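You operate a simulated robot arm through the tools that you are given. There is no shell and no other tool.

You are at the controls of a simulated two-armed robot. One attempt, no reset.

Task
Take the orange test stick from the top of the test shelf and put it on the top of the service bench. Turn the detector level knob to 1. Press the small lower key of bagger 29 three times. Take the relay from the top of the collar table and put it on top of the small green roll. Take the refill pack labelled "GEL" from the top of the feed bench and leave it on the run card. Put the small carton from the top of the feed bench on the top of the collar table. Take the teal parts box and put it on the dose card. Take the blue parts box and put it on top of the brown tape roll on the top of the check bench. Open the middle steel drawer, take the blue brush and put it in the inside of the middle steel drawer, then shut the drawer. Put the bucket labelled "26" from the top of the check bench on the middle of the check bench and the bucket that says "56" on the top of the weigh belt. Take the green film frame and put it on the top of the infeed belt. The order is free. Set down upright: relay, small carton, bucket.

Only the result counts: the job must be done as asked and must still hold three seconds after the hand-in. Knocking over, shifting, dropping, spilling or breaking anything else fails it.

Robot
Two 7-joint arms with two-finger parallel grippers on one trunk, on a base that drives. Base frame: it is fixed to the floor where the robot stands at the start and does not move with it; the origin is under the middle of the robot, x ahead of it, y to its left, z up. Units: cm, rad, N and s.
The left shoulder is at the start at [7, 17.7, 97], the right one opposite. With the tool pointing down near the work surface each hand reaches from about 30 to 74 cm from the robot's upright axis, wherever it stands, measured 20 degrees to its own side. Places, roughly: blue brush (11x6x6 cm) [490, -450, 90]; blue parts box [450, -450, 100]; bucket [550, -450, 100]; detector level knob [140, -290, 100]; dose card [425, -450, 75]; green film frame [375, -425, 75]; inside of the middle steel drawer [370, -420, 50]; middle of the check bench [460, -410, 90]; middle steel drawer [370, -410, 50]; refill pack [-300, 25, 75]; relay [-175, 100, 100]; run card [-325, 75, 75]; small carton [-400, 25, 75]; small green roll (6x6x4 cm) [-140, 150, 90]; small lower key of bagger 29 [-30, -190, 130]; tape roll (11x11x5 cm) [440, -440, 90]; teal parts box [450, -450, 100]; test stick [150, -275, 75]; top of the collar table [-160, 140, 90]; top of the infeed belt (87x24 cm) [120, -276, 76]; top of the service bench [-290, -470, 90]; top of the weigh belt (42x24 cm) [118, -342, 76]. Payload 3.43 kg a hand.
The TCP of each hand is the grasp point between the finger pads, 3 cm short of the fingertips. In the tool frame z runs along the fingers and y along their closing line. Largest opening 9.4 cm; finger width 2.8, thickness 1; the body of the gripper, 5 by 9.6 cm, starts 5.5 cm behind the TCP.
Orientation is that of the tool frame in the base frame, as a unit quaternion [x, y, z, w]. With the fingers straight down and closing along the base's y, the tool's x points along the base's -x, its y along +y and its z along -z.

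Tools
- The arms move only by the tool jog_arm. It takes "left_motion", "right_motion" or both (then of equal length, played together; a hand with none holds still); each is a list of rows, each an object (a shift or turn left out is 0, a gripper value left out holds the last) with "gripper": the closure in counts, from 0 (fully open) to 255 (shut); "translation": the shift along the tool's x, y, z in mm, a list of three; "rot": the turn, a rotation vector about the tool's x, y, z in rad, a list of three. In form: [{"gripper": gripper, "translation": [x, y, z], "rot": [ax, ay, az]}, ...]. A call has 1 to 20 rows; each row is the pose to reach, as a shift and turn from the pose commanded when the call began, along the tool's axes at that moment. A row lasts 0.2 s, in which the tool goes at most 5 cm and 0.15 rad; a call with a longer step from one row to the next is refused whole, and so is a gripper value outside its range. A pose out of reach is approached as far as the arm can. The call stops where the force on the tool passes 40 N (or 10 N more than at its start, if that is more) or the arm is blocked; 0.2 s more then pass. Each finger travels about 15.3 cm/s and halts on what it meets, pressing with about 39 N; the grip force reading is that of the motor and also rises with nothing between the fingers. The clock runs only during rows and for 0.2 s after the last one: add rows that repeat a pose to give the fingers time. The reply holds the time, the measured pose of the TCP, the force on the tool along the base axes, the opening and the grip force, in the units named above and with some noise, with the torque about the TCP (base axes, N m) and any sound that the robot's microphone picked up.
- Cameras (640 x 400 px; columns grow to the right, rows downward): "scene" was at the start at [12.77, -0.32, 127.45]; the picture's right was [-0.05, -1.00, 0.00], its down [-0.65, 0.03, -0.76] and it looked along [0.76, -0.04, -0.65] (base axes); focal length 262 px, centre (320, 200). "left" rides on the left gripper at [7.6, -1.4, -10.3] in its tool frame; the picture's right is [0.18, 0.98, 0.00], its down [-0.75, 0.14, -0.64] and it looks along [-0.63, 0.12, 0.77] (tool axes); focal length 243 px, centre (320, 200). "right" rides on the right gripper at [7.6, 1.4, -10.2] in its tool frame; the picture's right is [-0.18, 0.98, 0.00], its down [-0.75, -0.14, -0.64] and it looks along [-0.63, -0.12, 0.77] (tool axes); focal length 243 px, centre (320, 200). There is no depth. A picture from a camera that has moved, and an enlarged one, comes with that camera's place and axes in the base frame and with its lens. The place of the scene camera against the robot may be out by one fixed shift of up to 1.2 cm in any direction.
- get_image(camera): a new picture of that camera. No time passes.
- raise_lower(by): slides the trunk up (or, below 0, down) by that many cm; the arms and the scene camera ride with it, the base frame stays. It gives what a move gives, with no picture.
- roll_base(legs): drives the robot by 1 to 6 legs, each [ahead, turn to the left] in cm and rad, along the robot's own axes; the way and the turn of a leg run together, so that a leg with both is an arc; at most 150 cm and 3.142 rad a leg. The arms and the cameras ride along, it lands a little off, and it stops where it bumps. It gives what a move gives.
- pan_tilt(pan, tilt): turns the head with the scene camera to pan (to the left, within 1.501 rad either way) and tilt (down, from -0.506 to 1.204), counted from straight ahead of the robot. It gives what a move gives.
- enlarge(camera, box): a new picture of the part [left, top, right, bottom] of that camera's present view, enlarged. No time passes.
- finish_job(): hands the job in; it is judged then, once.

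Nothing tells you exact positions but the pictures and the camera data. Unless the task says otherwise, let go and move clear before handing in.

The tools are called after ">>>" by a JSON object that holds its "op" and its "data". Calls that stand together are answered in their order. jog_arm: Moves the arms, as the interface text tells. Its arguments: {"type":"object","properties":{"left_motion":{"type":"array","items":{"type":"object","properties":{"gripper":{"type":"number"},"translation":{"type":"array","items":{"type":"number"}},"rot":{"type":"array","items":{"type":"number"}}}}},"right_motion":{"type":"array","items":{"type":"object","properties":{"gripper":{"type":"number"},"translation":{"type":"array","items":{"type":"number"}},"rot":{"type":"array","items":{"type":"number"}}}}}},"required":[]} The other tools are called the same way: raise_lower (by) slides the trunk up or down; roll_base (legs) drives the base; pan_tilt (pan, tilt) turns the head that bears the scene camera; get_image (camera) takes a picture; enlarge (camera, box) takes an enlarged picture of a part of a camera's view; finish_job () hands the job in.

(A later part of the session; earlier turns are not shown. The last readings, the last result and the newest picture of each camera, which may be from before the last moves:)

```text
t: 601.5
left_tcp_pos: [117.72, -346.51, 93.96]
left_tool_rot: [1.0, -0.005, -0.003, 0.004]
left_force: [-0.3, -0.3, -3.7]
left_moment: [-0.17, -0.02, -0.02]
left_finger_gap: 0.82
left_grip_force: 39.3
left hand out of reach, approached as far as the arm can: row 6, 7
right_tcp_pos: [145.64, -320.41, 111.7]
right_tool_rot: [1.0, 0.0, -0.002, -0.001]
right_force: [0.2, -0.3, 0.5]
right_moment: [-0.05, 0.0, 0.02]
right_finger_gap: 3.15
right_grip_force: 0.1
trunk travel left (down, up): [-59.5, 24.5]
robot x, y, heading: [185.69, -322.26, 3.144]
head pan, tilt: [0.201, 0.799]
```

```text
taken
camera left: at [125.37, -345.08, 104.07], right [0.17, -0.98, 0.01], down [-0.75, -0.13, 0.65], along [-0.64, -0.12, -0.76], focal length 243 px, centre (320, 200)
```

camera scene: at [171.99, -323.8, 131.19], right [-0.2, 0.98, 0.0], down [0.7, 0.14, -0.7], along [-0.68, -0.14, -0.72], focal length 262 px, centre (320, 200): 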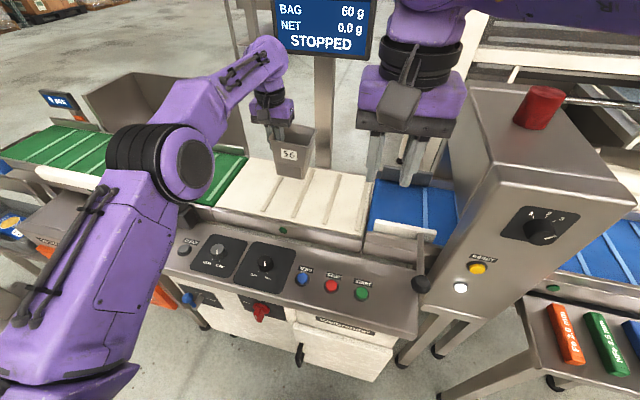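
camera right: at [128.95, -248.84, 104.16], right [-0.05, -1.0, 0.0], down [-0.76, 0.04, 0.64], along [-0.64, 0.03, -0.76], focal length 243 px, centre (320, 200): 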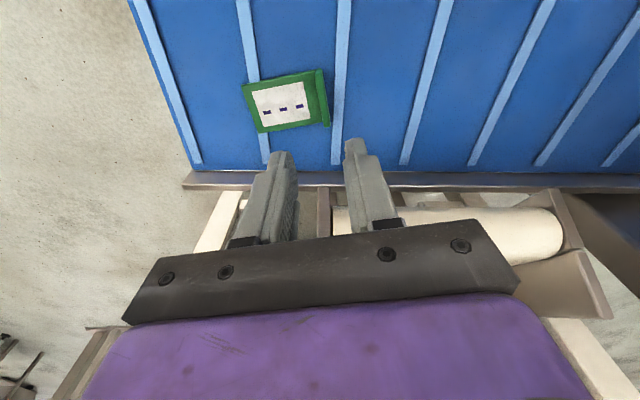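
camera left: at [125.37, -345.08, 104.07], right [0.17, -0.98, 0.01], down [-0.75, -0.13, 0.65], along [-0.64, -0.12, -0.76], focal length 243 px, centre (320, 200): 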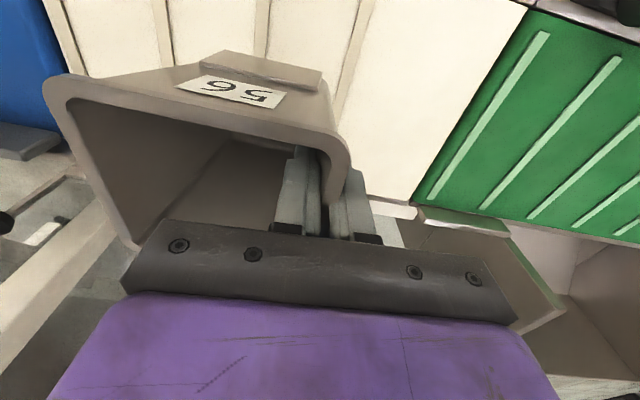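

The bucket is over the white belt. Flight bars lie at y about -349, -340, -331, so I'll shift 2.9 cm left to set the bucket's base between two of them, then lower.

>>> {"op": "jog_arm", "data": {"left_motion": [{"translation": [0, 15, 0]}, {"translation": [0, 29, 0]}, {"translation": [0, 29, 30]}, {"translation": [0, 29, 60]}, {"translation": [0, 29, 70]}]}}

>>> {"op": "get_image", "data": {"camera": "left"}}

>>> {"op": "enlarge", "data": {"camera": "scene", "box": [200, 80, 400, 240]}}

```text
t: 602.7
left_tcp_pos: [117.44, -349.47, 86.91]
left_tool_rot: [1.0, -0.005, -0.004, 0.003]
left_force: [0.4, -0.2, -3.2]
left_moment: [-0.21, -0.04, 0.02]
left_finger_gap: 0.82
left_grip_force: 39.4
right_tcp_pos: [145.59, -320.28, 111.66]
right_tool_rot: [1.0, -0.001, -0.001, 0.001]
right_force: [0.0, 0.5, 0.1]
right_moment: [0.01, -0.02, 0.0]
right_finger_gap: 3.12
right_grip_force: 0.1
trunk travel left (down, up): [-59.5, 24.5]
robot x, y, heading: [185.28, -322.36, 3.141]
head pan, tilt: [0.201, 0.799]
```

```text
taken
camera left: at [125.05, -348.15, 97.1], right [0.17, -0.98, 0.01], down [-0.75, -0.13, 0.65], along [-0.64, -0.12, -0.76], focal length 243 px, centre (320, 200)
```

left: 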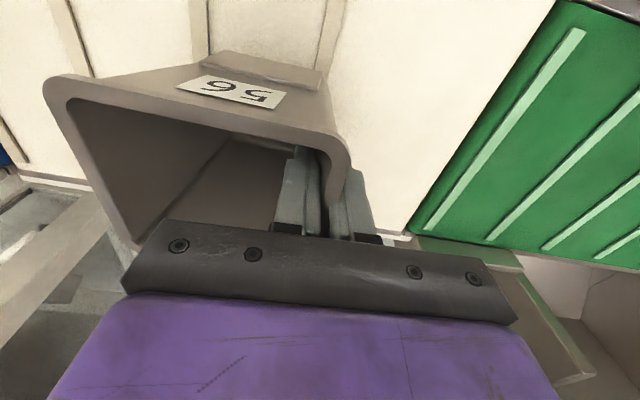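

```text
2.50 times, centred on (300, 160) of scene
camera zoom: at [171.94, -323.75, 131.19], right [-0.2, 0.98, 0.0], down [0.7, 0.14, -0.7], along [-0.68, -0.14, -0.72], focal length 656 px, centre (370, 300)
```

zoom: 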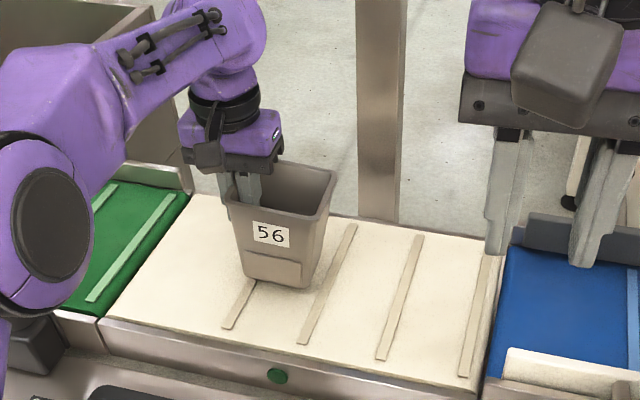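

Bar 1 would lie under the left edge; I'll shift 1.2 cm right so the base sits between the bars, then lower until contact.

>>> {"op": "jog_arm", "data": {"left_motion": [{"translation": [0, -12, 0]}, {"translation": [0, -12, 6]}, {"translation": [0, -12, 10]}, {"translation": [0, -12, 13]}]}}

>>> {"op": "enlarge", "data": {"camera": "scene", "box": [200, 80, 400, 240]}}

```text
t: 603.7
left_tcp_pos: [117.42, -348.32, 86.11]
left_tool_rot: [1.0, -0.004, -0.005, 0.004]
left_force: [-0.1, -3.1, 11.0]
left_moment: [0.69, 0.46, 0.07]
left_finger_gap: 0.86
left_grip_force: 39.4
right_tcp_pos: [145.82, -320.35, 111.79]
right_tool_rot: [1.0, 0.0, -0.003, 0.001]
right_force: [0.0, 0.2, -0.1]
right_moment: [-0.01, 0.0, 0.01]
right_finger_gap: 3.12
right_grip_force: 0.1
trunk travel left (down, up): [-59.5, 24.5]
robot x, y, heading: [185.7, -322.16, 3.141]
head pan, tilt: [0.201, 0.799]
```

```text
2.50 times, centred on (300, 160) of scene
camera zoom: at [172.21, -323.76, 131.24], right [-0.2, 0.98, 0.0], down [0.7, 0.14, -0.7], along [-0.68, -0.14, -0.72], focal length 656 px, centre (370, 300)
```

zoom: 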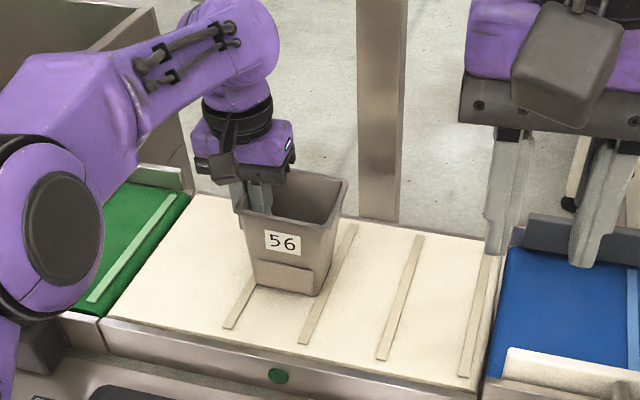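

It touches the belt between the bars. I'll settle 2 mm and open gradually.

>>> {"op": "jog_arm", "data": {"left_motion": [{"translation": [0, 0, 2]}, {"translation": [0, 0, 2], "gripper": 225}, {"translation": [0, 0, 2], "gripper": 205}, {"translation": [0, 0, 2], "gripper": 180}, {"translation": [0, 0, 2], "gripper": 180}]}}

>>> {"op": "enlarge", "data": {"camera": "scene", "box": [200, 80, 400, 240]}}

>>> {"op": "get_image", "data": {"camera": "left"}}

```text
t: 604.9
left_tcp_pos: [117.51, -348.3, 85.49]
left_tool_rot: [1.0, -0.006, -0.004, 0.003]
left_force: [-0.3, -1.1, -1.0]
left_moment: [0.04, -0.01, 0.04]
left_finger_gap: 2.82
left_grip_force: 0.2
right_tcp_pos: [145.62, -320.28, 111.68]
right_tool_rot: [1.0, 0.0, -0.002, 0.001]
right_force: [0.6, 0.2, -0.5]
right_moment: [0.01, -0.02, -0.02]
right_finger_gap: 3.12
right_grip_force: 0.0
trunk travel left (down, up): [-59.5, 24.5]
robot x, y, heading: [185.6, -322.24, 3.139]
head pan, tilt: [0.201, 0.799]
```

```text
2.50 times, centred on (300, 160) of scene
camera zoom: at [172.0, -323.75, 131.19], right [-0.2, 0.98, 0.0], down [0.7, 0.14, -0.7], along [-0.68, -0.14, -0.72], focal length 656 px, centre (370, 300)
```

zoom: 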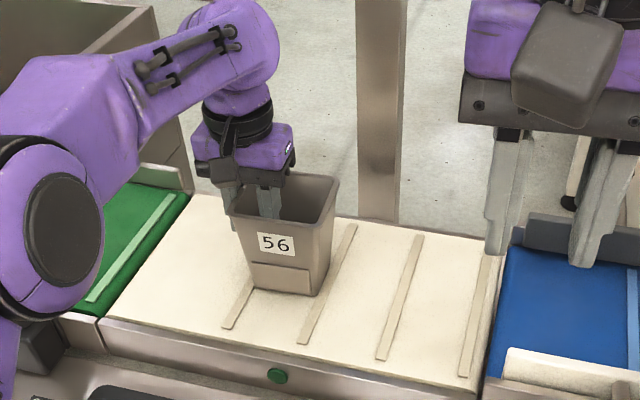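

```text
taken
camera left: at [125.16, -346.97, 95.73], right [0.17, -0.98, 0.01], down [-0.75, -0.13, 0.65], along [-0.64, -0.12, -0.76], focal length 243 px, centre (320, 200)
```

left: 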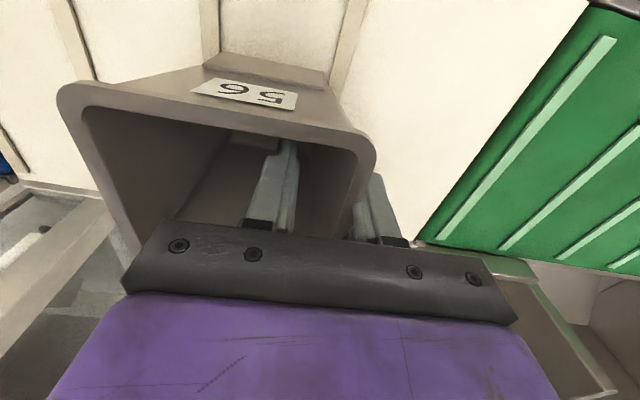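

Bucket 56 stands upright on the weigh belt. I'll raise the left hand straight out and draw it back.

>>> {"op": "jog_arm", "data": {"left_motion": [{"translation": [0, 0, -20]}, {"translation": [0, 0, -45]}, {"translation": [0, 0, -80]}, {"translation": [0, 0, -120]}, {"translation": [0, 0, -160]}, {"translation": [30, 0, -190]}, {"translation": [70, 0, -210]}, {"translation": [110, 0, -230]}, {"translation": [150, 0, -250], "gripper": 0}]}}

>>> {"op": "get_image", "data": {"camera": "scene"}}

```text
t: 606.9
left_tcp_pos: [123.71, -348.95, 112.49]
left_tool_rot: [1.0, -0.005, -0.003, 0.004]
left_force: [-0.3, -0.3, -0.4]
left_moment: [0.0, 0.0, -0.01]
left_finger_gap: 9.41
left_grip_force: 0.0
left hand out of reach, approached as far as the arm can: row 5, 6, 7, 8, 9
right_tcp_pos: [145.68, -320.38, 111.77]
right_tool_rot: [1.0, 0.0, -0.002, 0.001]
right_force: [-0.7, -0.1, -0.6]
right_moment: [-0.01, 0.0, 0.01]
right_finger_gap: 3.14
right_grip_force: 0.0
trunk travel left (down, up): [-59.5, 24.5]
robot x, y, heading: [185.55, -321.84, 3.137]
head pan, tilt: [0.201, 0.799]
```

```text
taken
camera scene: at [172.11, -323.74, 131.2], right [-0.2, 0.98, 0.0], down [0.7, 0.14, -0.7], along [-0.68, -0.14, -0.72], focal length 262 px, centre (320, 200)
```

scene: 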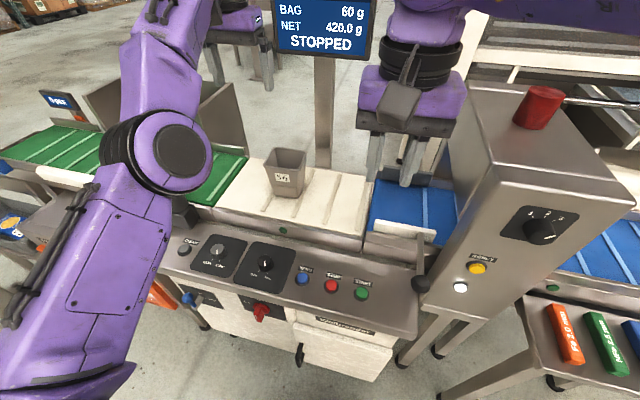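

The scale reads 420.0 g, so bucket 56 is properly on the weigh belt. I'll raise the trunk and back away, then tidy the left arm.

>>> {"op": "raise_lower", "data": {"by": 15}}

>>> {"op": "roll_base", "data": {"legs": [[-45, 0]]}}

>>> {"op": "jog_arm", "data": {"left_motion": [{"translation": [0, 0, 0]}, {"translation": [0, 0, 0]}]}}

>>> {"op": "get_image", "data": {"camera": "scene"}}

```text
t: 608.6
left_tcp_pos: [123.61, -349.09, 127.42]
left_tool_rot: [1.0, -0.006, -0.003, 0.003]
left_force: [-0.6, 0.4, -1.1]
left_moment: [-0.01, -0.01, -0.01]
left_finger_gap: 9.39
left_grip_force: 0.1
right_tcp_pos: [145.61, -320.28, 126.68]
right_tool_rot: [1.0, 0.0, -0.001, 0.002]
right_force: [0.3, -0.4, 0.0]
right_moment: [0.02, 0.0, -0.04]
right_finger_gap: 3.14
right_grip_force: 0.0
trunk travel left (down, up): [-74.5, 9.5]
robot x, y, heading: [185.87, -322.19, 3.14]
head pan, tilt: [0.201, 0.799]
```

```text
t: 611.4
left_tcp_pos: [168.61, -348.95, 127.43]
left_tool_rot: [1.0, -0.008, -0.002, 0.004]
left_force: [-0.7, -0.5, 0.2]
left_moment: [0.0, -0.03, 0.02]
left_finger_gap: 9.42
left_grip_force: 0.0
right_tcp_pos: [190.82, -320.32, 126.67]
right_tool_rot: [1.0, -0.002, 0.0, 0.001]
right_force: [1.1, -0.1, -0.9]
right_moment: [0.01, 0.0, -0.01]
right_finger_gap: 3.12
right_grip_force: 0.1
trunk travel left (down, up): [-74.5, 9.5]
robot x, y, heading: [231.07, -322.5, 3.134]
head pan, tilt: [0.201, 0.799]
```

```text
t: 612.0
left_tcp_pos: [168.72, -348.95, 127.39]
left_tool_rot: [1.0, -0.008, -0.003, 0.003]
left_force: [0.1, -0.4, -0.5]
left_moment: [0.0, -0.02, 0.02]
left_finger_gap: 9.4
left_grip_force: 0.0
right_tcp_pos: [190.9, -320.35, 126.67]
right_tool_rot: [1.0, -0.003, -0.001, 0.001]
right_force: [-0.6, -1.0, -0.5]
right_moment: [0.02, 0.02, 0.01]
right_finger_gap: 3.12
right_grip_force: 0.1
trunk travel left (down, up): [-74.5, 9.5]
robot x, y, heading: [231.06, -322.25, 3.137]
head pan, tilt: [0.201, 0.799]
```

```text
taken
camera scene: at [217.26, -323.91, 146.19], right [-0.19, 0.98, 0.0], down [0.7, 0.14, -0.7], along [-0.68, -0.13, -0.72], focal length 262 px, centre (320, 200)
```

scene: 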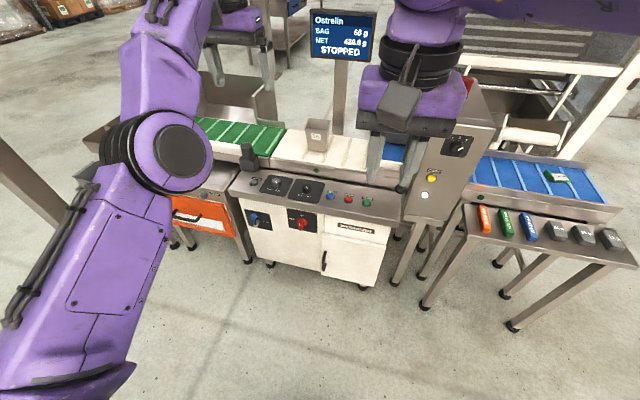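

I'll draw the left hand back toward the body and see whether the elbow swings up again.

>>> {"op": "jog_arm", "data": {"left_motion": [{"translation": [20, 0, 0]}, {"translation": [45, 0, 0]}, {"translation": [70, 0, 0]}, {"translation": [95, 0, 0]}, {"translation": [120, 0, 0]}, {"translation": [145, 0, 0]}]}}

>>> {"op": "get_image", "data": {"camera": "scene"}}

```text
t: 613.4
left_tcp_pos: [182.32, -349.52, 126.94]
left_tool_rot: [1.0, -0.008, 0.0, 0.003]
left_force: [-0.1, -0.7, 0.4]
left_moment: [0.07, -0.04, 0.01]
left_finger_gap: 9.41
left_grip_force: 0.1
left hand out of reach, approached as far as the arm can: row 1, 2, 3
right_tcp_pos: [190.13, -320.62, 126.4]
right_tool_rot: [1.0, -0.002, 0.002, 0.0]
right_force: [-1.2, -1.1, 0.5]
right_moment: [0.05, -0.07, -0.02]
right_finger_gap: 3.14
right_grip_force: 0.0
trunk travel left (down, up): [-74.5, 9.5]
robot x, y, heading: [231.08, -322.88, 3.137]
head pan, tilt: [0.201, 0.799]
```

```text
taken
camera scene: at [216.46, -324.26, 146.1], right [-0.19, 0.98, 0.0], down [0.71, 0.14, -0.69], along [-0.68, -0.13, -0.72], focal length 262 px, centre (320, 200)
```

scene: 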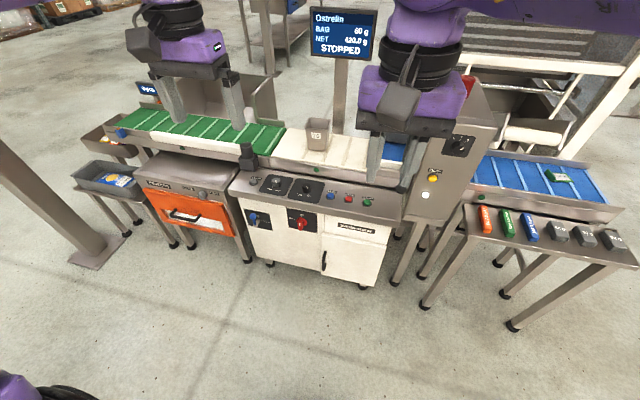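

The left arm is back in a good posture. Now the detector knob at about [145, -297, 102]; I'll zoom in on it.

>>> {"op": "enlarge", "data": {"camera": "scene", "box": [430, 120, 490, 170]}}

>>> {"op": "enlarge", "data": {"camera": "scene", "box": [400, 90, 620, 260]}}

```text
8.00 times, centred on (460, 145) of scene
camera zoom: at [216.46, -324.26, 146.1], right [-0.19, 0.98, 0.0], down [0.71, 0.14, -0.69], along [-0.68, -0.13, -0.72], focal length 2100 px, centre (-800, 640)
```

zoom: 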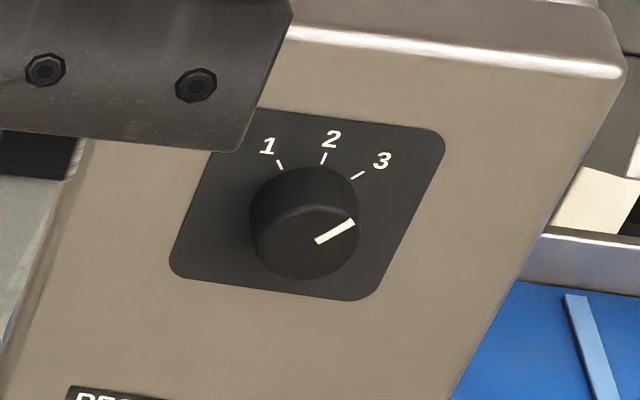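

```text
2.35 times, centred on (510, 175) of scene
camera zoom: at [216.46, -324.26, 146.1], right [-0.19, 0.98, 0.0], down [0.71, 0.14, -0.69], along [-0.68, -0.13, -0.72], focal length 618 px, centre (-127, 259)
```

zoom: 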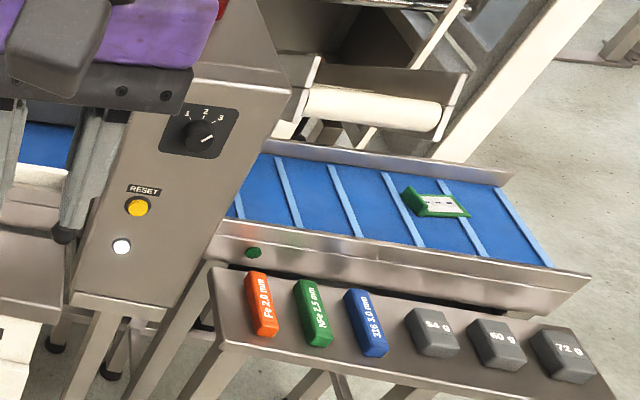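

The pointer stands at 3 and must go counter-clockwise to 1. I'll lower the trunk and turn the right hand to point at the knob.

>>> {"op": "raise_lower", "data": {"by": -15}}

>>> {"op": "jog_arm", "data": {"right_motion": [{"translation": [-8, -20, 8], "rot": [0, -0.131, 0], "gripper": 0}, {"translation": [-17, -39, 16], "rot": [0, -0.262, 0]}, {"translation": [-25, -59, 24], "rot": [0, -0.393, 0]}, {"translation": [-33, -79, 31], "rot": [0, -0.524, 0]}, {"translation": [-42, -98, 39], "rot": [0, -0.655, 0]}, {"translation": [-50, -118, 47], "rot": [0, -0.785, 0]}, {"translation": [-58, -138, 55], "rot": [0, -0.916, 0]}, {"translation": [-67, -157, 63], "rot": [0, -1.047, 0]}, {"translation": [-75, -177, 70], "rot": [0, -1.178, 0]}, {"translation": [-83, -197, 78], "rot": [0, -1.309, 0]}, {"translation": [-92, -216, 86], "rot": [0, -1.44, 0]}, {"translation": [-100, -236, 94], "rot": [0, -1.571, 0]}, {"translation": [-100, -236, 94], "rot": [0, -1.571, 0]}]}}

>>> {"op": "get_image", "data": {"camera": "right"}}

>>> {"op": "get_image", "data": {"camera": "scene"}}

```text
t: 615.1
left_tcp_pos: [183.02, -349.19, 112.26]
left_tool_rot: [1.0, -0.008, -0.004, 0.003]
left_force: [0.3, 0.0, 0.4]
left_moment: [0.0, -0.05, 0.01]
left_finger_gap: 9.39
left_grip_force: 0.2
right_tcp_pos: [190.88, -320.38, 111.59]
right_tool_rot: [1.0, -0.003, -0.001, -0.001]
right_force: [-0.4, 0.7, 0.3]
right_moment: [0.03, 0.0, -0.02]
right_finger_gap: 3.13
right_grip_force: 0.0
trunk travel left (down, up): [-59.5, 24.5]
robot x, y, heading: [230.82, -322.27, 3.135]
head pan, tilt: [0.201, 0.799]
```

```text
t: 617.9
left_tcp_pos: [183.05, -349.31, 112.26]
left_tool_rot: [1.0, -0.008, -0.005, 0.003]
left_force: [-0.2, -0.3, 0.7]
left_moment: [0.01, -0.02, -0.01]
left_finger_gap: 9.39
left_grip_force: 0.1
right_tcp_pos: [179.69, -296.74, 102.29]
right_tool_rot: [-0.706, 0.003, 0.708, 0.002]
right_force: [0.6, -0.3, 0.7]
right_moment: [-0.02, -0.02, 0.01]
right_finger_gap: 9.41
right_grip_force: 0.1
right hand out of reach, approached as far as the arm can: row 10, 11, 12, 13
trunk travel left (down, up): [-59.5, 24.5]
robot x, y, heading: [230.54, -322.3, 3.134]
head pan, tilt: [0.201, 0.799]
```

```text
taken
camera right: at [190.04, -298.32, 94.67], right [0.0, -0.98, 0.19], down [0.65, 0.14, 0.75], along [-0.76, 0.12, 0.63], focal length 243 px, centre (320, 200)
```

right: 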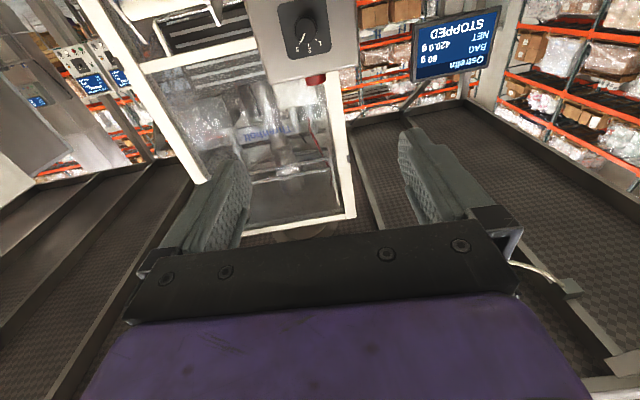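

```text
taken
camera scene: at [217.3, -324.0, 131.19], right [-0.19, 0.98, 0.0], down [0.7, 0.14, -0.7], along [-0.68, -0.13, -0.72], focal length 262 px, centre (320, 200)
```

scene: 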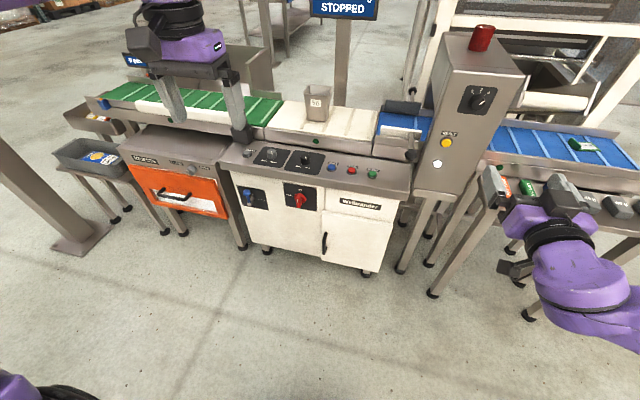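

Triangulating both cameras, the knob front is at about [140, -294.7, 99]. I'll drive 12 cm closer and align the hand.

>>> {"op": "roll_base", "data": {"legs": [[12, 0]]}}

>>> {"op": "jog_arm", "data": {"right_motion": [{"translation": [10, -7, 0]}, {"translation": [20, -14, 10]}, {"translation": [32, -20, 20]}, {"translation": [32, -20, 40]}, {"translation": [32, -20, 70]}]}}

>>> {"op": "get_image", "data": {"camera": "right"}}

>>> {"op": "get_image", "data": {"camera": "scene"}}

```text
t: 619.1
left_tcp_pos: [170.93, -349.16, 112.27]
left_tool_rot: [1.0, -0.007, -0.004, 0.003]
left_force: [0.0, 2.0, 0.5]
left_moment: [0.01, -0.01, -0.02]
left_finger_gap: 9.4
left_grip_force: 0.0
right_tcp_pos: [167.58, -296.75, 102.22]
right_tool_rot: [-0.706, 0.001, 0.708, 0.0]
right_force: [-0.5, -0.7, 0.3]
right_moment: [-0.01, -0.03, -0.03]
right_finger_gap: 9.39
right_grip_force: 0.1
trunk travel left (down, up): [-59.5, 24.5]
robot x, y, heading: [218.97, -322.33, 3.138]
head pan, tilt: [0.201, 0.799]
```

```text
t: 620.4
left_tcp_pos: [171.0, -349.25, 112.35]
left_tool_rot: [1.0, -0.006, -0.003, 0.003]
left_force: [0.7, 0.0, 0.2]
left_moment: [0.03, 0.03, -0.01]
left_finger_gap: 9.38
left_grip_force: 0.1
right_tcp_pos: [167.16, -295.66, 100.9]
right_tool_rot: [-0.706, 0.003, 0.708, 0.002]
right_force: [-0.2, 0.2, -0.5]
right_moment: [-0.02, 0.03, -0.01]
right_finger_gap: 9.4
right_grip_force: 0.1
right hand out of reach, approached as far as the arm can: row 2, 3, 4, 5
trunk travel left (down, up): [-59.5, 24.5]
robot x, y, heading: [218.9, -322.41, 3.137]
head pan, tilt: [0.201, 0.799]
```

```text
taken
camera right: at [177.46, -297.17, 93.18], right [0.0, -0.98, 0.18], down [0.64, 0.14, 0.75], along [-0.77, 0.12, 0.63], focal length 243 px, centre (320, 200)
```

right: 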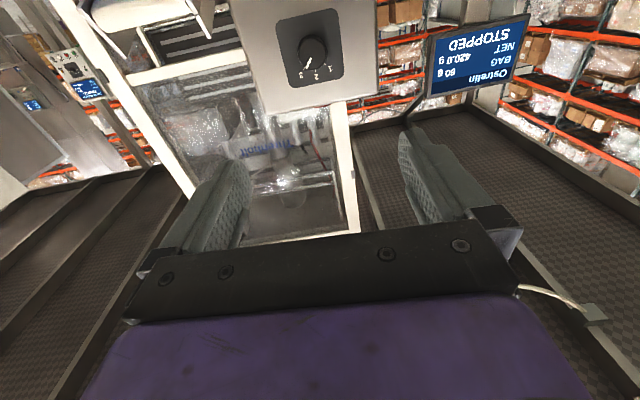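

```text
taken
camera scene: at [205.22, -323.84, 131.19], right [-0.19, 0.98, 0.0], down [0.7, 0.14, -0.7], along [-0.68, -0.13, -0.72], focal length 262 px, centre (320, 200)
```

scene: 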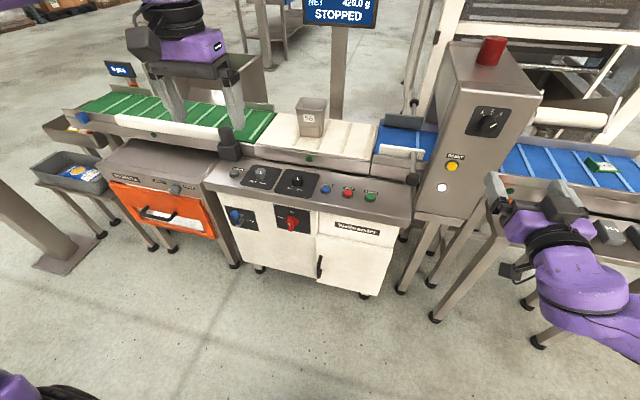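

The arm is at an awkward limit with the hand level with the shoulder. I'll lower the trunk 13 cm and raise the hand relative to it, as when I pressed the key.

>>> {"op": "raise_lower", "data": {"by": -13}}

>>> {"op": "jog_arm", "data": {"right_motion": [{"translation": [-25, 0, 0]}, {"translation": [-50, 0, 0]}, {"translation": [-75, 0, 0]}, {"translation": [-100, 0, 0]}, {"translation": [-130, 0, 0]}, {"translation": [-130, 0, 0]}]}}

>>> {"op": "get_image", "data": {"camera": "right"}}

>>> {"op": "get_image", "data": {"camera": "scene"}}

```text
t: 621.9
left_tcp_pos: [170.97, -349.26, 99.24]
left_tool_rot: [1.0, -0.007, -0.004, 0.003]
left_force: [0.3, 0.6, 0.6]
left_moment: [0.02, 0.01, -0.01]
left_finger_gap: 9.42
left_grip_force: 0.0
right_tcp_pos: [167.17, -295.65, 87.8]
right_tool_rot: [-0.707, 0.002, 0.708, 0.001]
right_force: [1.1, 1.1, -1.2]
right_moment: [-0.03, 0.01, 0.01]
right_finger_gap: 9.42
right_grip_force: 0.1
trunk travel left (down, up): [-46.5, 37.5]
robot x, y, heading: [218.87, -322.46, 3.134]
head pan, tilt: [0.201, 0.799]
```

```text
t: 623.3
left_tcp_pos: [170.99, -349.23, 99.27]
left_tool_rot: [1.0, -0.006, -0.003, 0.003]
left_force: [-0.3, -0.7, -1.0]
left_moment: [0.01, 0.0, 0.02]
left_finger_gap: 9.44
left_grip_force: 0.1
right_tcp_pos: [167.15, -295.56, 100.77]
right_tool_rot: [-0.707, 0.002, 0.708, 0.001]
right_force: [0.0, 0.6, -0.2]
right_moment: [0.01, 0.01, 0.02]
right_finger_gap: 9.42
right_grip_force: 0.0
trunk travel left (down, up): [-46.5, 37.5]
robot x, y, heading: [219.08, -322.48, 3.142]
head pan, tilt: [0.201, 0.799]
```

```text
taken
camera right: at [177.49, -297.19, 93.1], right [0.0, -0.98, 0.18], down [0.64, 0.14, 0.75], along [-0.77, 0.12, 0.63], focal length 243 px, centre (320, 200)
```

right: 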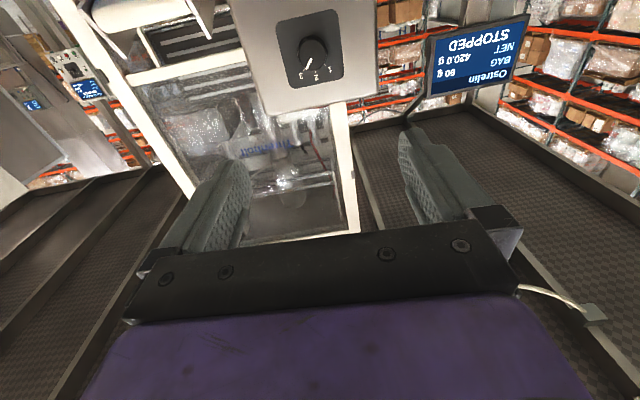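

```text
taken
camera scene: at [205.2, -323.8, 118.19], right [-0.19, 0.98, 0.0], down [0.7, 0.14, -0.7], along [-0.68, -0.14, -0.72], focal length 262 px, centre (320, 200)
```

scene: 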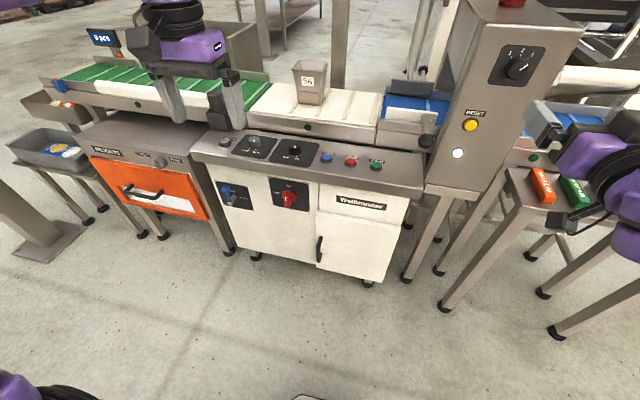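

Now the arm moves freely. The knob is at about [141, -295.1, 98.7]; I'll align, pre-roll the hand by +0.7 rad, and advance with open fingers to just before it.

>>> {"op": "jog_arm", "data": {"right_motion": [{"translation": [10, -2, 10], "rot": [0, 0, 0.14]}, {"translation": [21, -4, 25], "rot": [0, 0, 0.28]}, {"translation": [21, -4, 50], "rot": [0, 0, 0.42]}, {"translation": [21, -4, 85], "rot": [0, 0, 0.56]}, {"translation": [21, -4, 120], "rot": [0, 0, 0.7]}, {"translation": [21, -4, 150], "rot": [0, 0, 0.7]}, {"translation": [21, -4, 180], "rot": [0, 0, 0.7]}]}}

>>> {"op": "get_image", "data": {"camera": "right"}}

>>> {"op": "enlarge", "data": {"camera": "scene", "box": [430, 0, 640, 200]}}

```text
t: 624.9
left_tcp_pos: [170.9, -349.15, 99.26]
left_tool_rot: [1.0, -0.008, -0.003, 0.003]
left_force: [-0.5, 0.2, -0.8]
left_moment: [-0.03, -0.03, -0.01]
left_finger_gap: 9.39
left_grip_force: 0.1
right_tcp_pos: [148.95, -295.33, 98.62]
right_tool_rot: [-0.663, 0.244, 0.665, -0.242]
right_force: [-0.8, -0.2, 0.3]
right_moment: [-0.02, -0.04, 0.0]
right_finger_gap: 9.37
right_grip_force: 0.0
trunk travel left (down, up): [-46.5, 37.5]
robot x, y, heading: [218.84, -322.87, 3.134]
head pan, tilt: [0.201, 0.799]
```

```text
taken
camera right: at [159.18, -301.5, 93.79], right [0.0, -0.63, 0.77], down [0.64, 0.59, 0.48], along [-0.76, 0.5, 0.41], focal length 243 px, centre (320, 200)
```

right: 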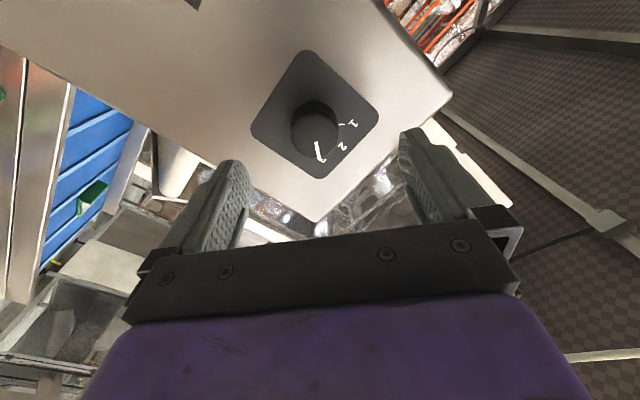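

```text
2.00 times, centred on (535, 100) of scene
camera zoom: at [205.13, -323.87, 118.18], right [-0.19, 0.98, 0.0], down [0.7, 0.14, -0.7], along [-0.68, -0.13, -0.72], focal length 525 px, centre (-110, 400)
```

zoom: 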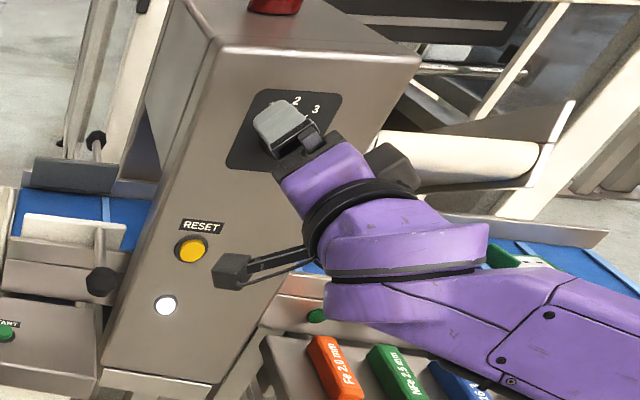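

Aligned on the knob within 3 mm. I'll advance 6 cm so the fingers straddle it, then close.

>>> {"op": "jog_arm", "data": {"right_motion": [{"translation": [0, 0, 20]}, {"translation": [0, 0, 40]}, {"translation": [0, 0, 52]}, {"translation": [0, 0, 60]}, {"translation": [0, 0, 60]}]}}

>>> {"op": "get_image", "data": {"camera": "right"}}

```text
t: 626.1
left_tcp_pos: [170.85, -349.18, 99.26]
left_tool_rot: [1.0, -0.007, -0.003, 0.003]
left_force: [0.0, 1.1, -0.3]
left_moment: [-0.02, -0.03, 0.0]
left_finger_gap: 9.4
left_grip_force: 0.0
right_tcp_pos: [143.19, -295.08, 98.94]
right_tool_rot: [-0.663, 0.243, 0.665, -0.241]
right_force: [1.8, 0.4, 0.1]
right_moment: [-0.02, -0.05, -0.13]
right_finger_gap: 9.38
right_grip_force: 0.1
trunk travel left (down, up): [-46.5, 37.5]
robot x, y, heading: [218.99, -322.56, 3.135]
head pan, tilt: [0.201, 0.799]
```

```text
taken
camera right: at [153.42, -301.2, 93.9], right [0.0, -0.63, 0.77], down [0.65, 0.59, 0.48], along [-0.76, 0.5, 0.41], focal length 243 px, centre (320, 200)
```

right: 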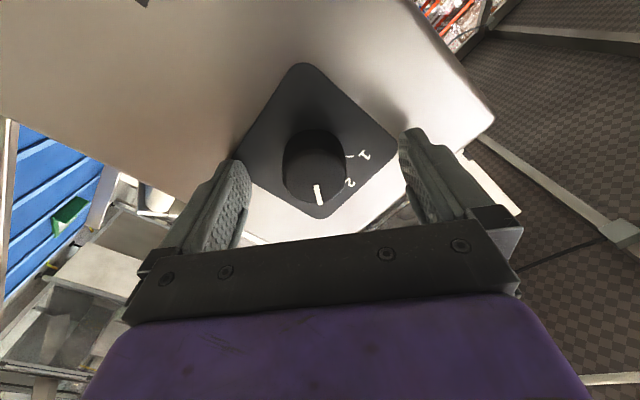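

The fingertips reach the panel face. I'll back off 2 mm and close on the knob.

>>> {"op": "jog_arm", "data": {"right_motion": [{"translation": [0, 0, -3]}, {"translation": [0, 0, -3], "gripper": 255}, {"translation": [0, 0, -3], "gripper": 255}, {"translation": [0, 0, -3], "gripper": 255}, {"translation": [0, 0, -3], "gripper": 255}]}}

>>> {"op": "get_image", "data": {"camera": "right"}}

```text
t: 627.3
left_tcp_pos: [170.9, -348.96, 99.22]
left_tool_rot: [1.0, -0.007, -0.003, 0.004]
left_force: [-0.4, -0.2, 0.3]
left_moment: [0.02, -0.02, 0.01]
left_finger_gap: 9.39
left_grip_force: 0.2
right_tcp_pos: [143.43, -294.64, 98.61]
right_tool_rot: [-0.664, 0.245, 0.664, -0.242]
right_force: [8.6, 6.3, -11.2]
right_moment: [0.01, -0.21, -0.81]
right_finger_gap: 3.71
right_grip_force: 44.8
trunk travel left (down, up): [-46.5, 37.5]
robot x, y, heading: [218.61, -322.27, 3.137]
head pan, tilt: [0.201, 0.799]
```

```text
taken
camera right: at [153.69, -300.98, 93.7], right [-0.01, -0.63, 0.78], down [0.65, 0.59, 0.48], along [-0.76, 0.5, 0.4], focal length 243 px, centre (320, 200)
```

right: 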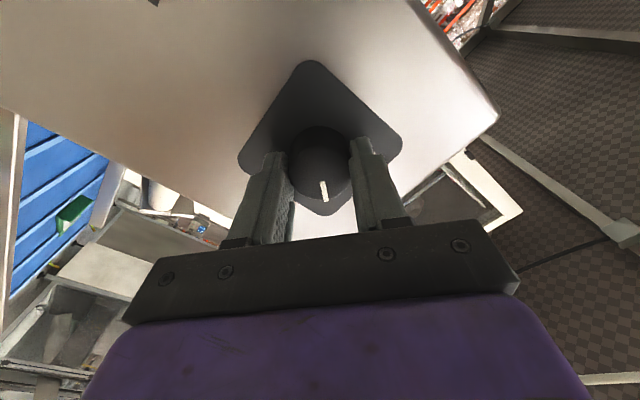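

Gripped. I'll turn counter-clockwise step by step and look at the pointer.

>>> {"op": "jog_arm", "data": {"right_motion": [{"rot": [0, 0, -0.1]}, {"rot": [0, 0, -0.2]}, {"rot": [0, 0, -0.3]}, {"rot": [0, 0, -0.4]}, {"rot": [0, 0, -0.5]}, {"rot": [0, 0, -0.6]}, {"rot": [0, 0, -0.7]}, {"rot": [0, 0, -0.7]}]}}

>>> {"op": "get_image", "data": {"camera": "right"}}

```text
t: 629.1
left_tcp_pos: [170.93, -349.11, 99.22]
left_tool_rot: [1.0, -0.007, -0.003, 0.004]
left_force: [-0.6, -0.2, -0.6]
left_moment: [0.0, 0.0, 0.0]
left_finger_gap: 9.41
left_grip_force: 0.1
right_tcp_pos: [143.35, -294.82, 98.73]
right_tool_rot: [-0.706, 0.003, 0.708, 0.001]
right_force: [0.9, 8.8, -6.3]
right_moment: [-0.03, -0.4, -1.1]
right_finger_gap: 3.72
right_grip_force: 45.6
trunk travel left (down, up): [-46.5, 37.5]
robot x, y, heading: [219.02, -322.4, 3.139]
head pan, tilt: [0.201, 0.799]
```

```text
taken
camera right: at [153.71, -296.43, 91.0], right [-0.01, -0.98, 0.18], down [0.64, 0.14, 0.75], along [-0.77, 0.12, 0.63], focal length 243 px, centre (320, 200)
```

right: 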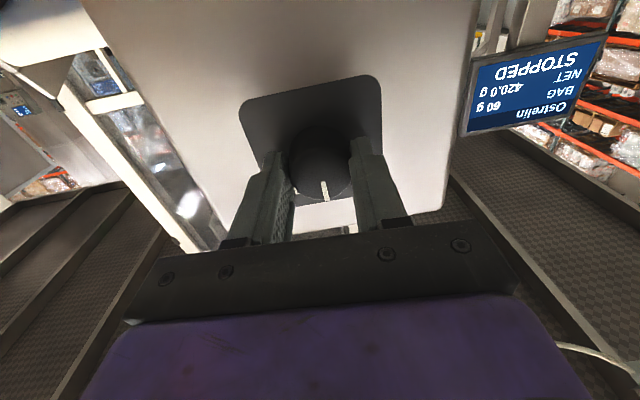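

The knob turned with the hand; the pointer is now straight up at 2. I'll turn on by another 0.7 rad.

>>> {"op": "jog_arm", "data": {"right_motion": [{"rot": [0, 0, -0.1]}, {"rot": [0, 0, -0.2]}, {"rot": [0, 0, -0.3]}, {"rot": [0, 0, -0.4]}, {"rot": [0, 0, -0.5]}, {"rot": [0, 0, -0.6]}, {"rot": [0, 0, -0.7]}, {"rot": [0, 0, -0.7]}]}}

>>> {"op": "get_image", "data": {"camera": "right"}}

>>> {"op": "enlarge", "data": {"camera": "scene", "box": [450, 0, 610, 120]}}

```text
t: 630.9
left_tcp_pos: [171.01, -349.06, 99.14]
left_tool_rot: [1.0, -0.007, -0.003, 0.004]
left_force: [-0.6, 0.0, 0.1]
left_moment: [0.01, 0.02, 0.03]
left_finger_gap: 9.4
left_grip_force: 0.0
right_tcp_pos: [143.44, -294.91, 98.69]
right_tool_rot: [0.665, 0.241, -0.664, -0.242]
right_force: [3.4, 5.1, -6.0]
right_moment: [-0.63, -0.08, -0.09]
right_finger_gap: 3.71
right_grip_force: 45.1
trunk travel left (down, up): [-46.5, 37.5]
robot x, y, heading: [219.03, -322.53, 3.136]
head pan, tilt: [0.201, 0.799]
```

```text
taken
camera right: at [153.75, -291.27, 91.93], right [0.0, -0.87, -0.49], down [0.64, -0.38, 0.67], along [-0.77, -0.31, 0.56], focal length 243 px, centre (320, 200)
```

right: 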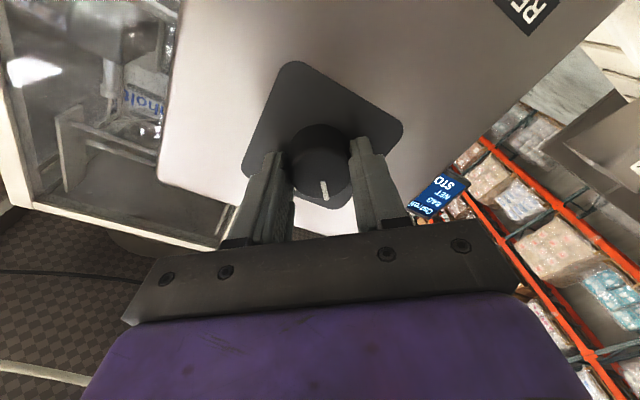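

```text
3.33 times, centred on (530, 60) of scene
camera zoom: at [205.18, -323.64, 118.18], right [-0.19, 0.98, 0.0], down [0.7, 0.14, -0.7], along [-0.68, -0.14, -0.72], focal length 875 px, centre (-380, 667)
```

zoom: 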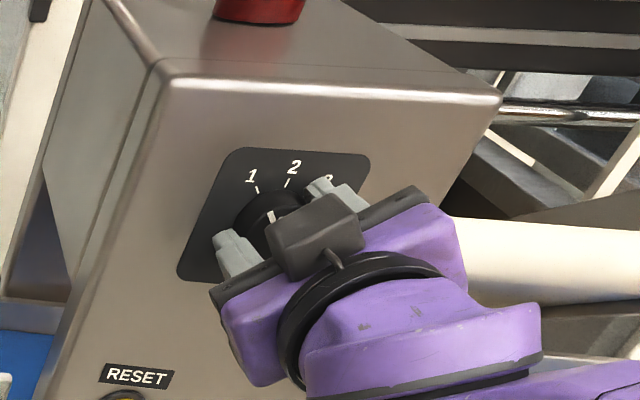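

The pointer points up-left toward 1. I'll release, back off and check the setting.

>>> {"op": "jog_arm", "data": {"right_motion": [{"gripper": 120}, {"gripper": 60}, {"gripper": 0}, {"translation": [0, 0, -30], "gripper": 0}, {"translation": [0, 0, -70]}, {"translation": [0, 0, -100]}]}}

>>> {"op": "get_image", "data": {"camera": "right"}}

>>> {"op": "enlarge", "data": {"camera": "scene", "box": [450, 0, 610, 120]}}

```text
t: 632.3
left_tcp_pos: [171.03, -349.18, 99.32]
left_tool_rot: [1.0, -0.007, -0.004, 0.004]
left_force: [0.5, 0.3, 0.0]
left_moment: [0.0, 0.01, 0.0]
left_finger_gap: 9.42
left_grip_force: 0.1
right_tcp_pos: [153.55, -294.89, 98.71]
right_tool_rot: [0.665, 0.239, -0.664, -0.245]
right_force: [0.1, 0.0, -0.4]
right_moment: [0.02, 0.0, 0.02]
right_finger_gap: 9.39
right_grip_force: 0.1
trunk travel left (down, up): [-46.5, 37.5]
robot x, y, heading: [218.9, -322.35, 3.135]
head pan, tilt: [0.201, 0.799]
```

```text
taken
camera right: at [163.9, -291.26, 92.03], right [-0.01, -0.87, -0.49], down [0.64, -0.38, 0.67], along [-0.77, -0.31, 0.56], focal length 243 px, centre (320, 200)
```

right: 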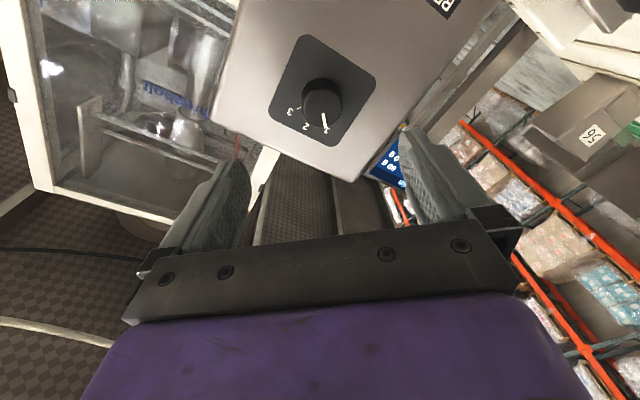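

```text
3.33 times, centred on (530, 60) of scene
camera zoom: at [205.29, -323.77, 118.2], right [-0.19, 0.98, 0.0], down [0.7, 0.14, -0.7], along [-0.68, -0.14, -0.72], focal length 875 px, centre (-380, 667)
```

zoom: 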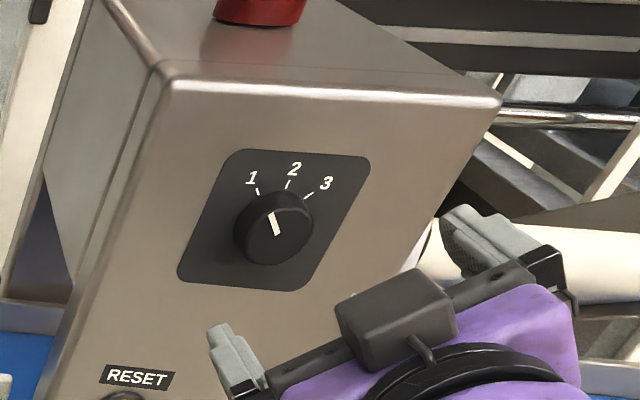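

>>> {"op": "enlarge", "data": {"camera": "right", "box": [260, 30, 390, 150]}}

```text
3.33 times, centred on (325, 90) of right
camera zoom: at [163.9, -291.26, 92.03], right [-0.01, -0.87, -0.49], down [0.64, -0.38, 0.67], along [-0.77, -0.31, 0.56], focal length 809 px, centre (303, 567)
```

zoom: 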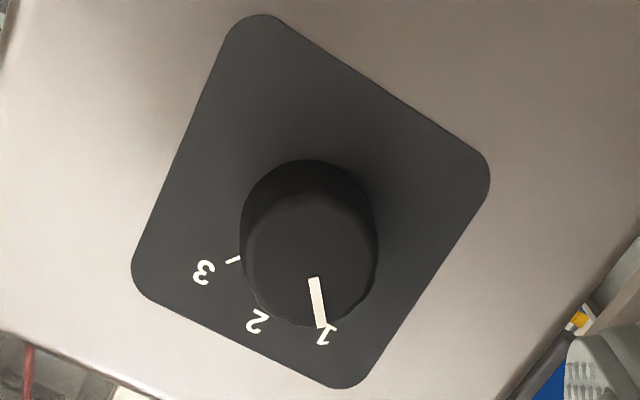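

The detector level knob reads 1. I'll bring the right hand back to pointing down and move on to the orange test stick.

>>> {"op": "jog_arm", "data": {"right_motion": [{"translation": [0, 0, -15], "rot": [0, 0, 0.14]}, {"translation": [0, 0, -30], "rot": [0, 0, 0.28]}, {"translation": [0, 0, -45], "rot": [0, 0, 0.42]}, {"translation": [0, 0, -60], "rot": [0, 0, 0.56]}, {"translation": [0, 0, -75], "rot": [0, 0, 0.7]}, {"translation": [0, 0, -75], "rot": [0, 0, 0.7]}]}}

>>> {"op": "roll_base", "data": {"legs": [[-25, 0]]}}

>>> {"op": "raise_lower", "data": {"by": 20}}

>>> {"op": "jog_arm", "data": {"right_motion": [{"translation": [0, 5, 0], "rot": [0, 0.131, 0]}, {"translation": [0, 10, 0], "rot": [0, 0.262, 0]}, {"translation": [0, 15, 0], "rot": [0, 0.393, 0]}, {"translation": [0, 20, 0], "rot": [0, 0.524, 0]}, {"translation": [0, 25, 0], "rot": [0, 0.655, 0]}, {"translation": [0, 30, 0], "rot": [0, 0.785, 0]}, {"translation": [0, 35, 0], "rot": [0, 0.916, 0]}, {"translation": [0, 40, 0], "rot": [0, 1.047, 0]}, {"translation": [0, 45, 0], "rot": [0, 1.178, 0]}, {"translation": [0, 50, 0], "rot": [0, 1.309, 0]}, {"translation": [0, 55, 0], "rot": [0, 1.44, 0]}, {"translation": [0, 60, 0], "rot": [0, 1.571, 0]}, {"translation": [0, 60, 0], "rot": [0, 1.571, 0]}]}}

>>> {"op": "get_image", "data": {"camera": "scene"}}

```text
t: 633.7
left_tcp_pos: [170.94, -349.29, 99.31]
left_tool_rot: [1.0, -0.007, -0.002, 0.004]
left_force: [0.6, 0.1, -0.1]
left_moment: [0.03, -0.03, -0.02]
left_finger_gap: 9.41
left_grip_force: 0.1
right_tcp_pos: [161.04, -294.79, 98.6]
right_tool_rot: [-0.707, 0.003, 0.707, 0.001]
right_force: [-0.5, 0.1, -0.2]
right_moment: [0.06, 0.03, 0.0]
right_finger_gap: 9.4
right_grip_force: 0.2
trunk travel left (down, up): [-46.5, 37.5]
robot x, y, heading: [218.78, -322.58, 3.134]
head pan, tilt: [0.201, 0.799]
```

```text
t: 635.5
left_tcp_pos: [195.59, -349.23, 99.36]
left_tool_rot: [1.0, -0.008, -0.004, 0.003]
left_force: [0.4, 0.0, 0.4]
left_moment: [0.0, 0.04, -0.03]
left_finger_gap: 9.43
left_grip_force: 0.0
right_tcp_pos: [185.78, -294.81, 98.6]
right_tool_rot: [-0.706, 0.004, 0.708, 0.003]
right_force: [-0.4, 0.8, 1.3]
right_moment: [0.02, -0.02, 0.02]
right_finger_gap: 9.41
right_grip_force: 0.1
trunk travel left (down, up): [-46.5, 37.5]
robot x, y, heading: [243.28, -322.82, 3.135]
head pan, tilt: [0.201, 0.799]
```

```text
t: 637.7
left_tcp_pos: [195.48, -349.14, 119.3]
left_tool_rot: [1.0, -0.008, -0.004, 0.004]
left_force: [-0.2, 0.1, -0.1]
left_moment: [0.02, 0.01, 0.02]
left_finger_gap: 9.4
left_grip_force: 0.0
right_tcp_pos: [185.67, -294.96, 118.46]
right_tool_rot: [-0.706, 0.004, 0.708, 0.003]
right_force: [-0.1, -0.7, 0.4]
right_moment: [0.01, 0.02, 0.02]
right_finger_gap: 9.38
right_grip_force: 0.0
trunk travel left (down, up): [-66.5, 17.5]
robot x, y, heading: [243.62, -322.45, 3.133]
head pan, tilt: [0.201, 0.799]
```

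```text
t: 640.5
left_tcp_pos: [195.48, -349.19, 119.27]
left_tool_rot: [1.0, -0.008, -0.004, 0.004]
left_force: [-0.3, 1.4, -1.3]
left_moment: [0.0, 0.02, 0.03]
left_finger_gap: 9.39
left_grip_force: 0.1
right_tcp_pos: [185.81, -300.95, 118.68]
right_tool_rot: [1.0, -0.004, 0.0, 0.001]
right_force: [-0.3, 0.1, 1.2]
right_moment: [-0.01, -0.01, 0.0]
right_finger_gap: 9.41
right_grip_force: 0.2
trunk travel left (down, up): [-66.5, 17.5]
robot x, y, heading: [243.28, -322.27, 3.134]
head pan, tilt: [0.201, 0.799]
```

```text
taken
camera scene: at [229.94, -323.96, 138.2], right [-0.19, 0.98, 0.0], down [0.7, 0.14, -0.7], along [-0.68, -0.13, -0.72], focal length 262 px, centre (320, 200)
```

scene: 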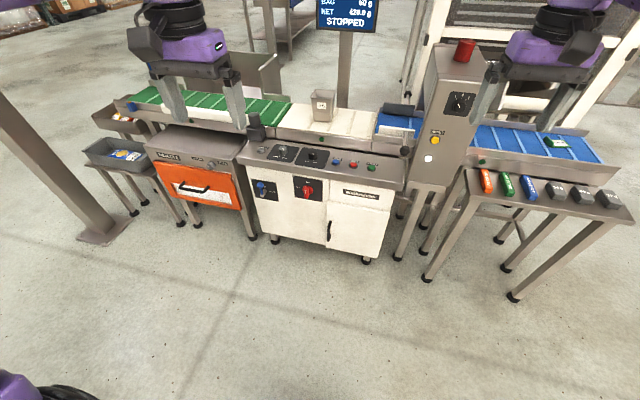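

>>> {"op": "roll_base", "data": {"legs": [[0, -1.565], [38, 0], [0, 1.571], [36, 0]]}}

>>> {"op": "pan_tilt", "data": {"pan": -0.1, "tilt": 0.9}}

>>> {"op": "get_image", "data": {"camera": "scene"}}

>>> {"op": "get_image", "data": {"camera": "right"}}

```text
t: 652.5
left_tcp_pos: [159.35, -311.61, 119.24]
left_tool_rot: [1.0, 0.0, -0.004, 0.004]
left_force: [-0.1, -0.5, 0.1]
left_moment: [0.02, -0.01, -0.02]
left_finger_gap: 9.4
left_grip_force: 0.1
right_tcp_pos: [148.75, -263.64, 118.58]
right_tool_rot: [1.0, 0.003, -0.001, 0.001]
right_force: [-0.9, -0.2, 0.0]
right_moment: [-0.04, 0.01, 0.02]
right_finger_gap: 9.39
right_grip_force: 0.0
trunk travel left (down, up): [-66.5, 17.5]
robot x, y, heading: [206.96, -284.56, -3.133]
head pan, tilt: [0.201, 0.799]
```

```text
t: 653.4
left_tcp_pos: [159.31, -311.74, 119.34]
left_tool_rot: [1.0, -0.001, -0.004, 0.004]
left_force: [-0.3, -0.4, 0.0]
left_moment: [-0.02, -0.01, 0.05]
left_finger_gap: 9.41
left_grip_force: 0.0
right_tcp_pos: [148.82, -263.57, 118.63]
right_tool_rot: [1.0, 0.004, -0.001, 0.001]
right_force: [0.5, 0.4, -0.5]
right_moment: [0.02, 0.01, -0.01]
right_finger_gap: 9.4
right_grip_force: 0.0
trunk travel left (down, up): [-66.5, 17.5]
robot x, y, heading: [206.78, -283.9, -3.133]
head pan, tilt: [-0.099, 0.901]
```

```text
taken
camera scene: at [193.63, -283.59, 137.4], right [0.09, 1.0, 0.0], down [0.78, -0.07, -0.62], along [-0.62, 0.06, -0.78], focal length 262 px, centre (320, 200)
```

scene: 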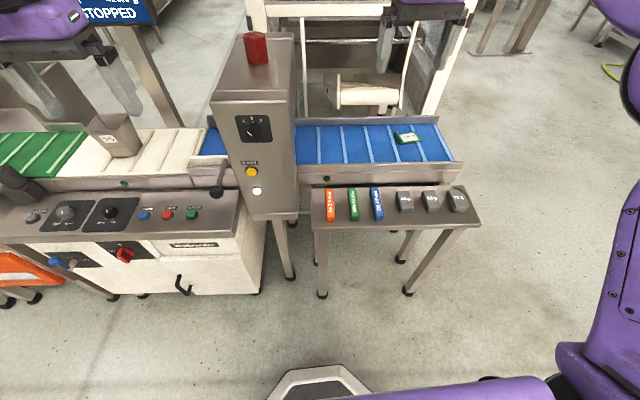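

```text
taken
camera right: at [156.48, -265.05, 128.81], right [-0.18, -0.98, 0.0], down [-0.75, 0.14, 0.64], along [-0.63, 0.11, -0.77], focal length 243 px, centre (320, 200)
```

right: 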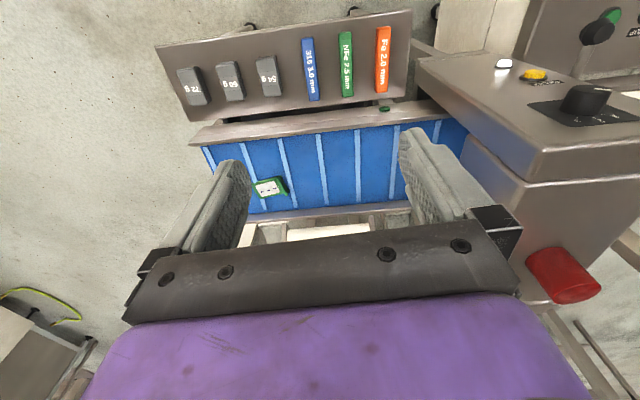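

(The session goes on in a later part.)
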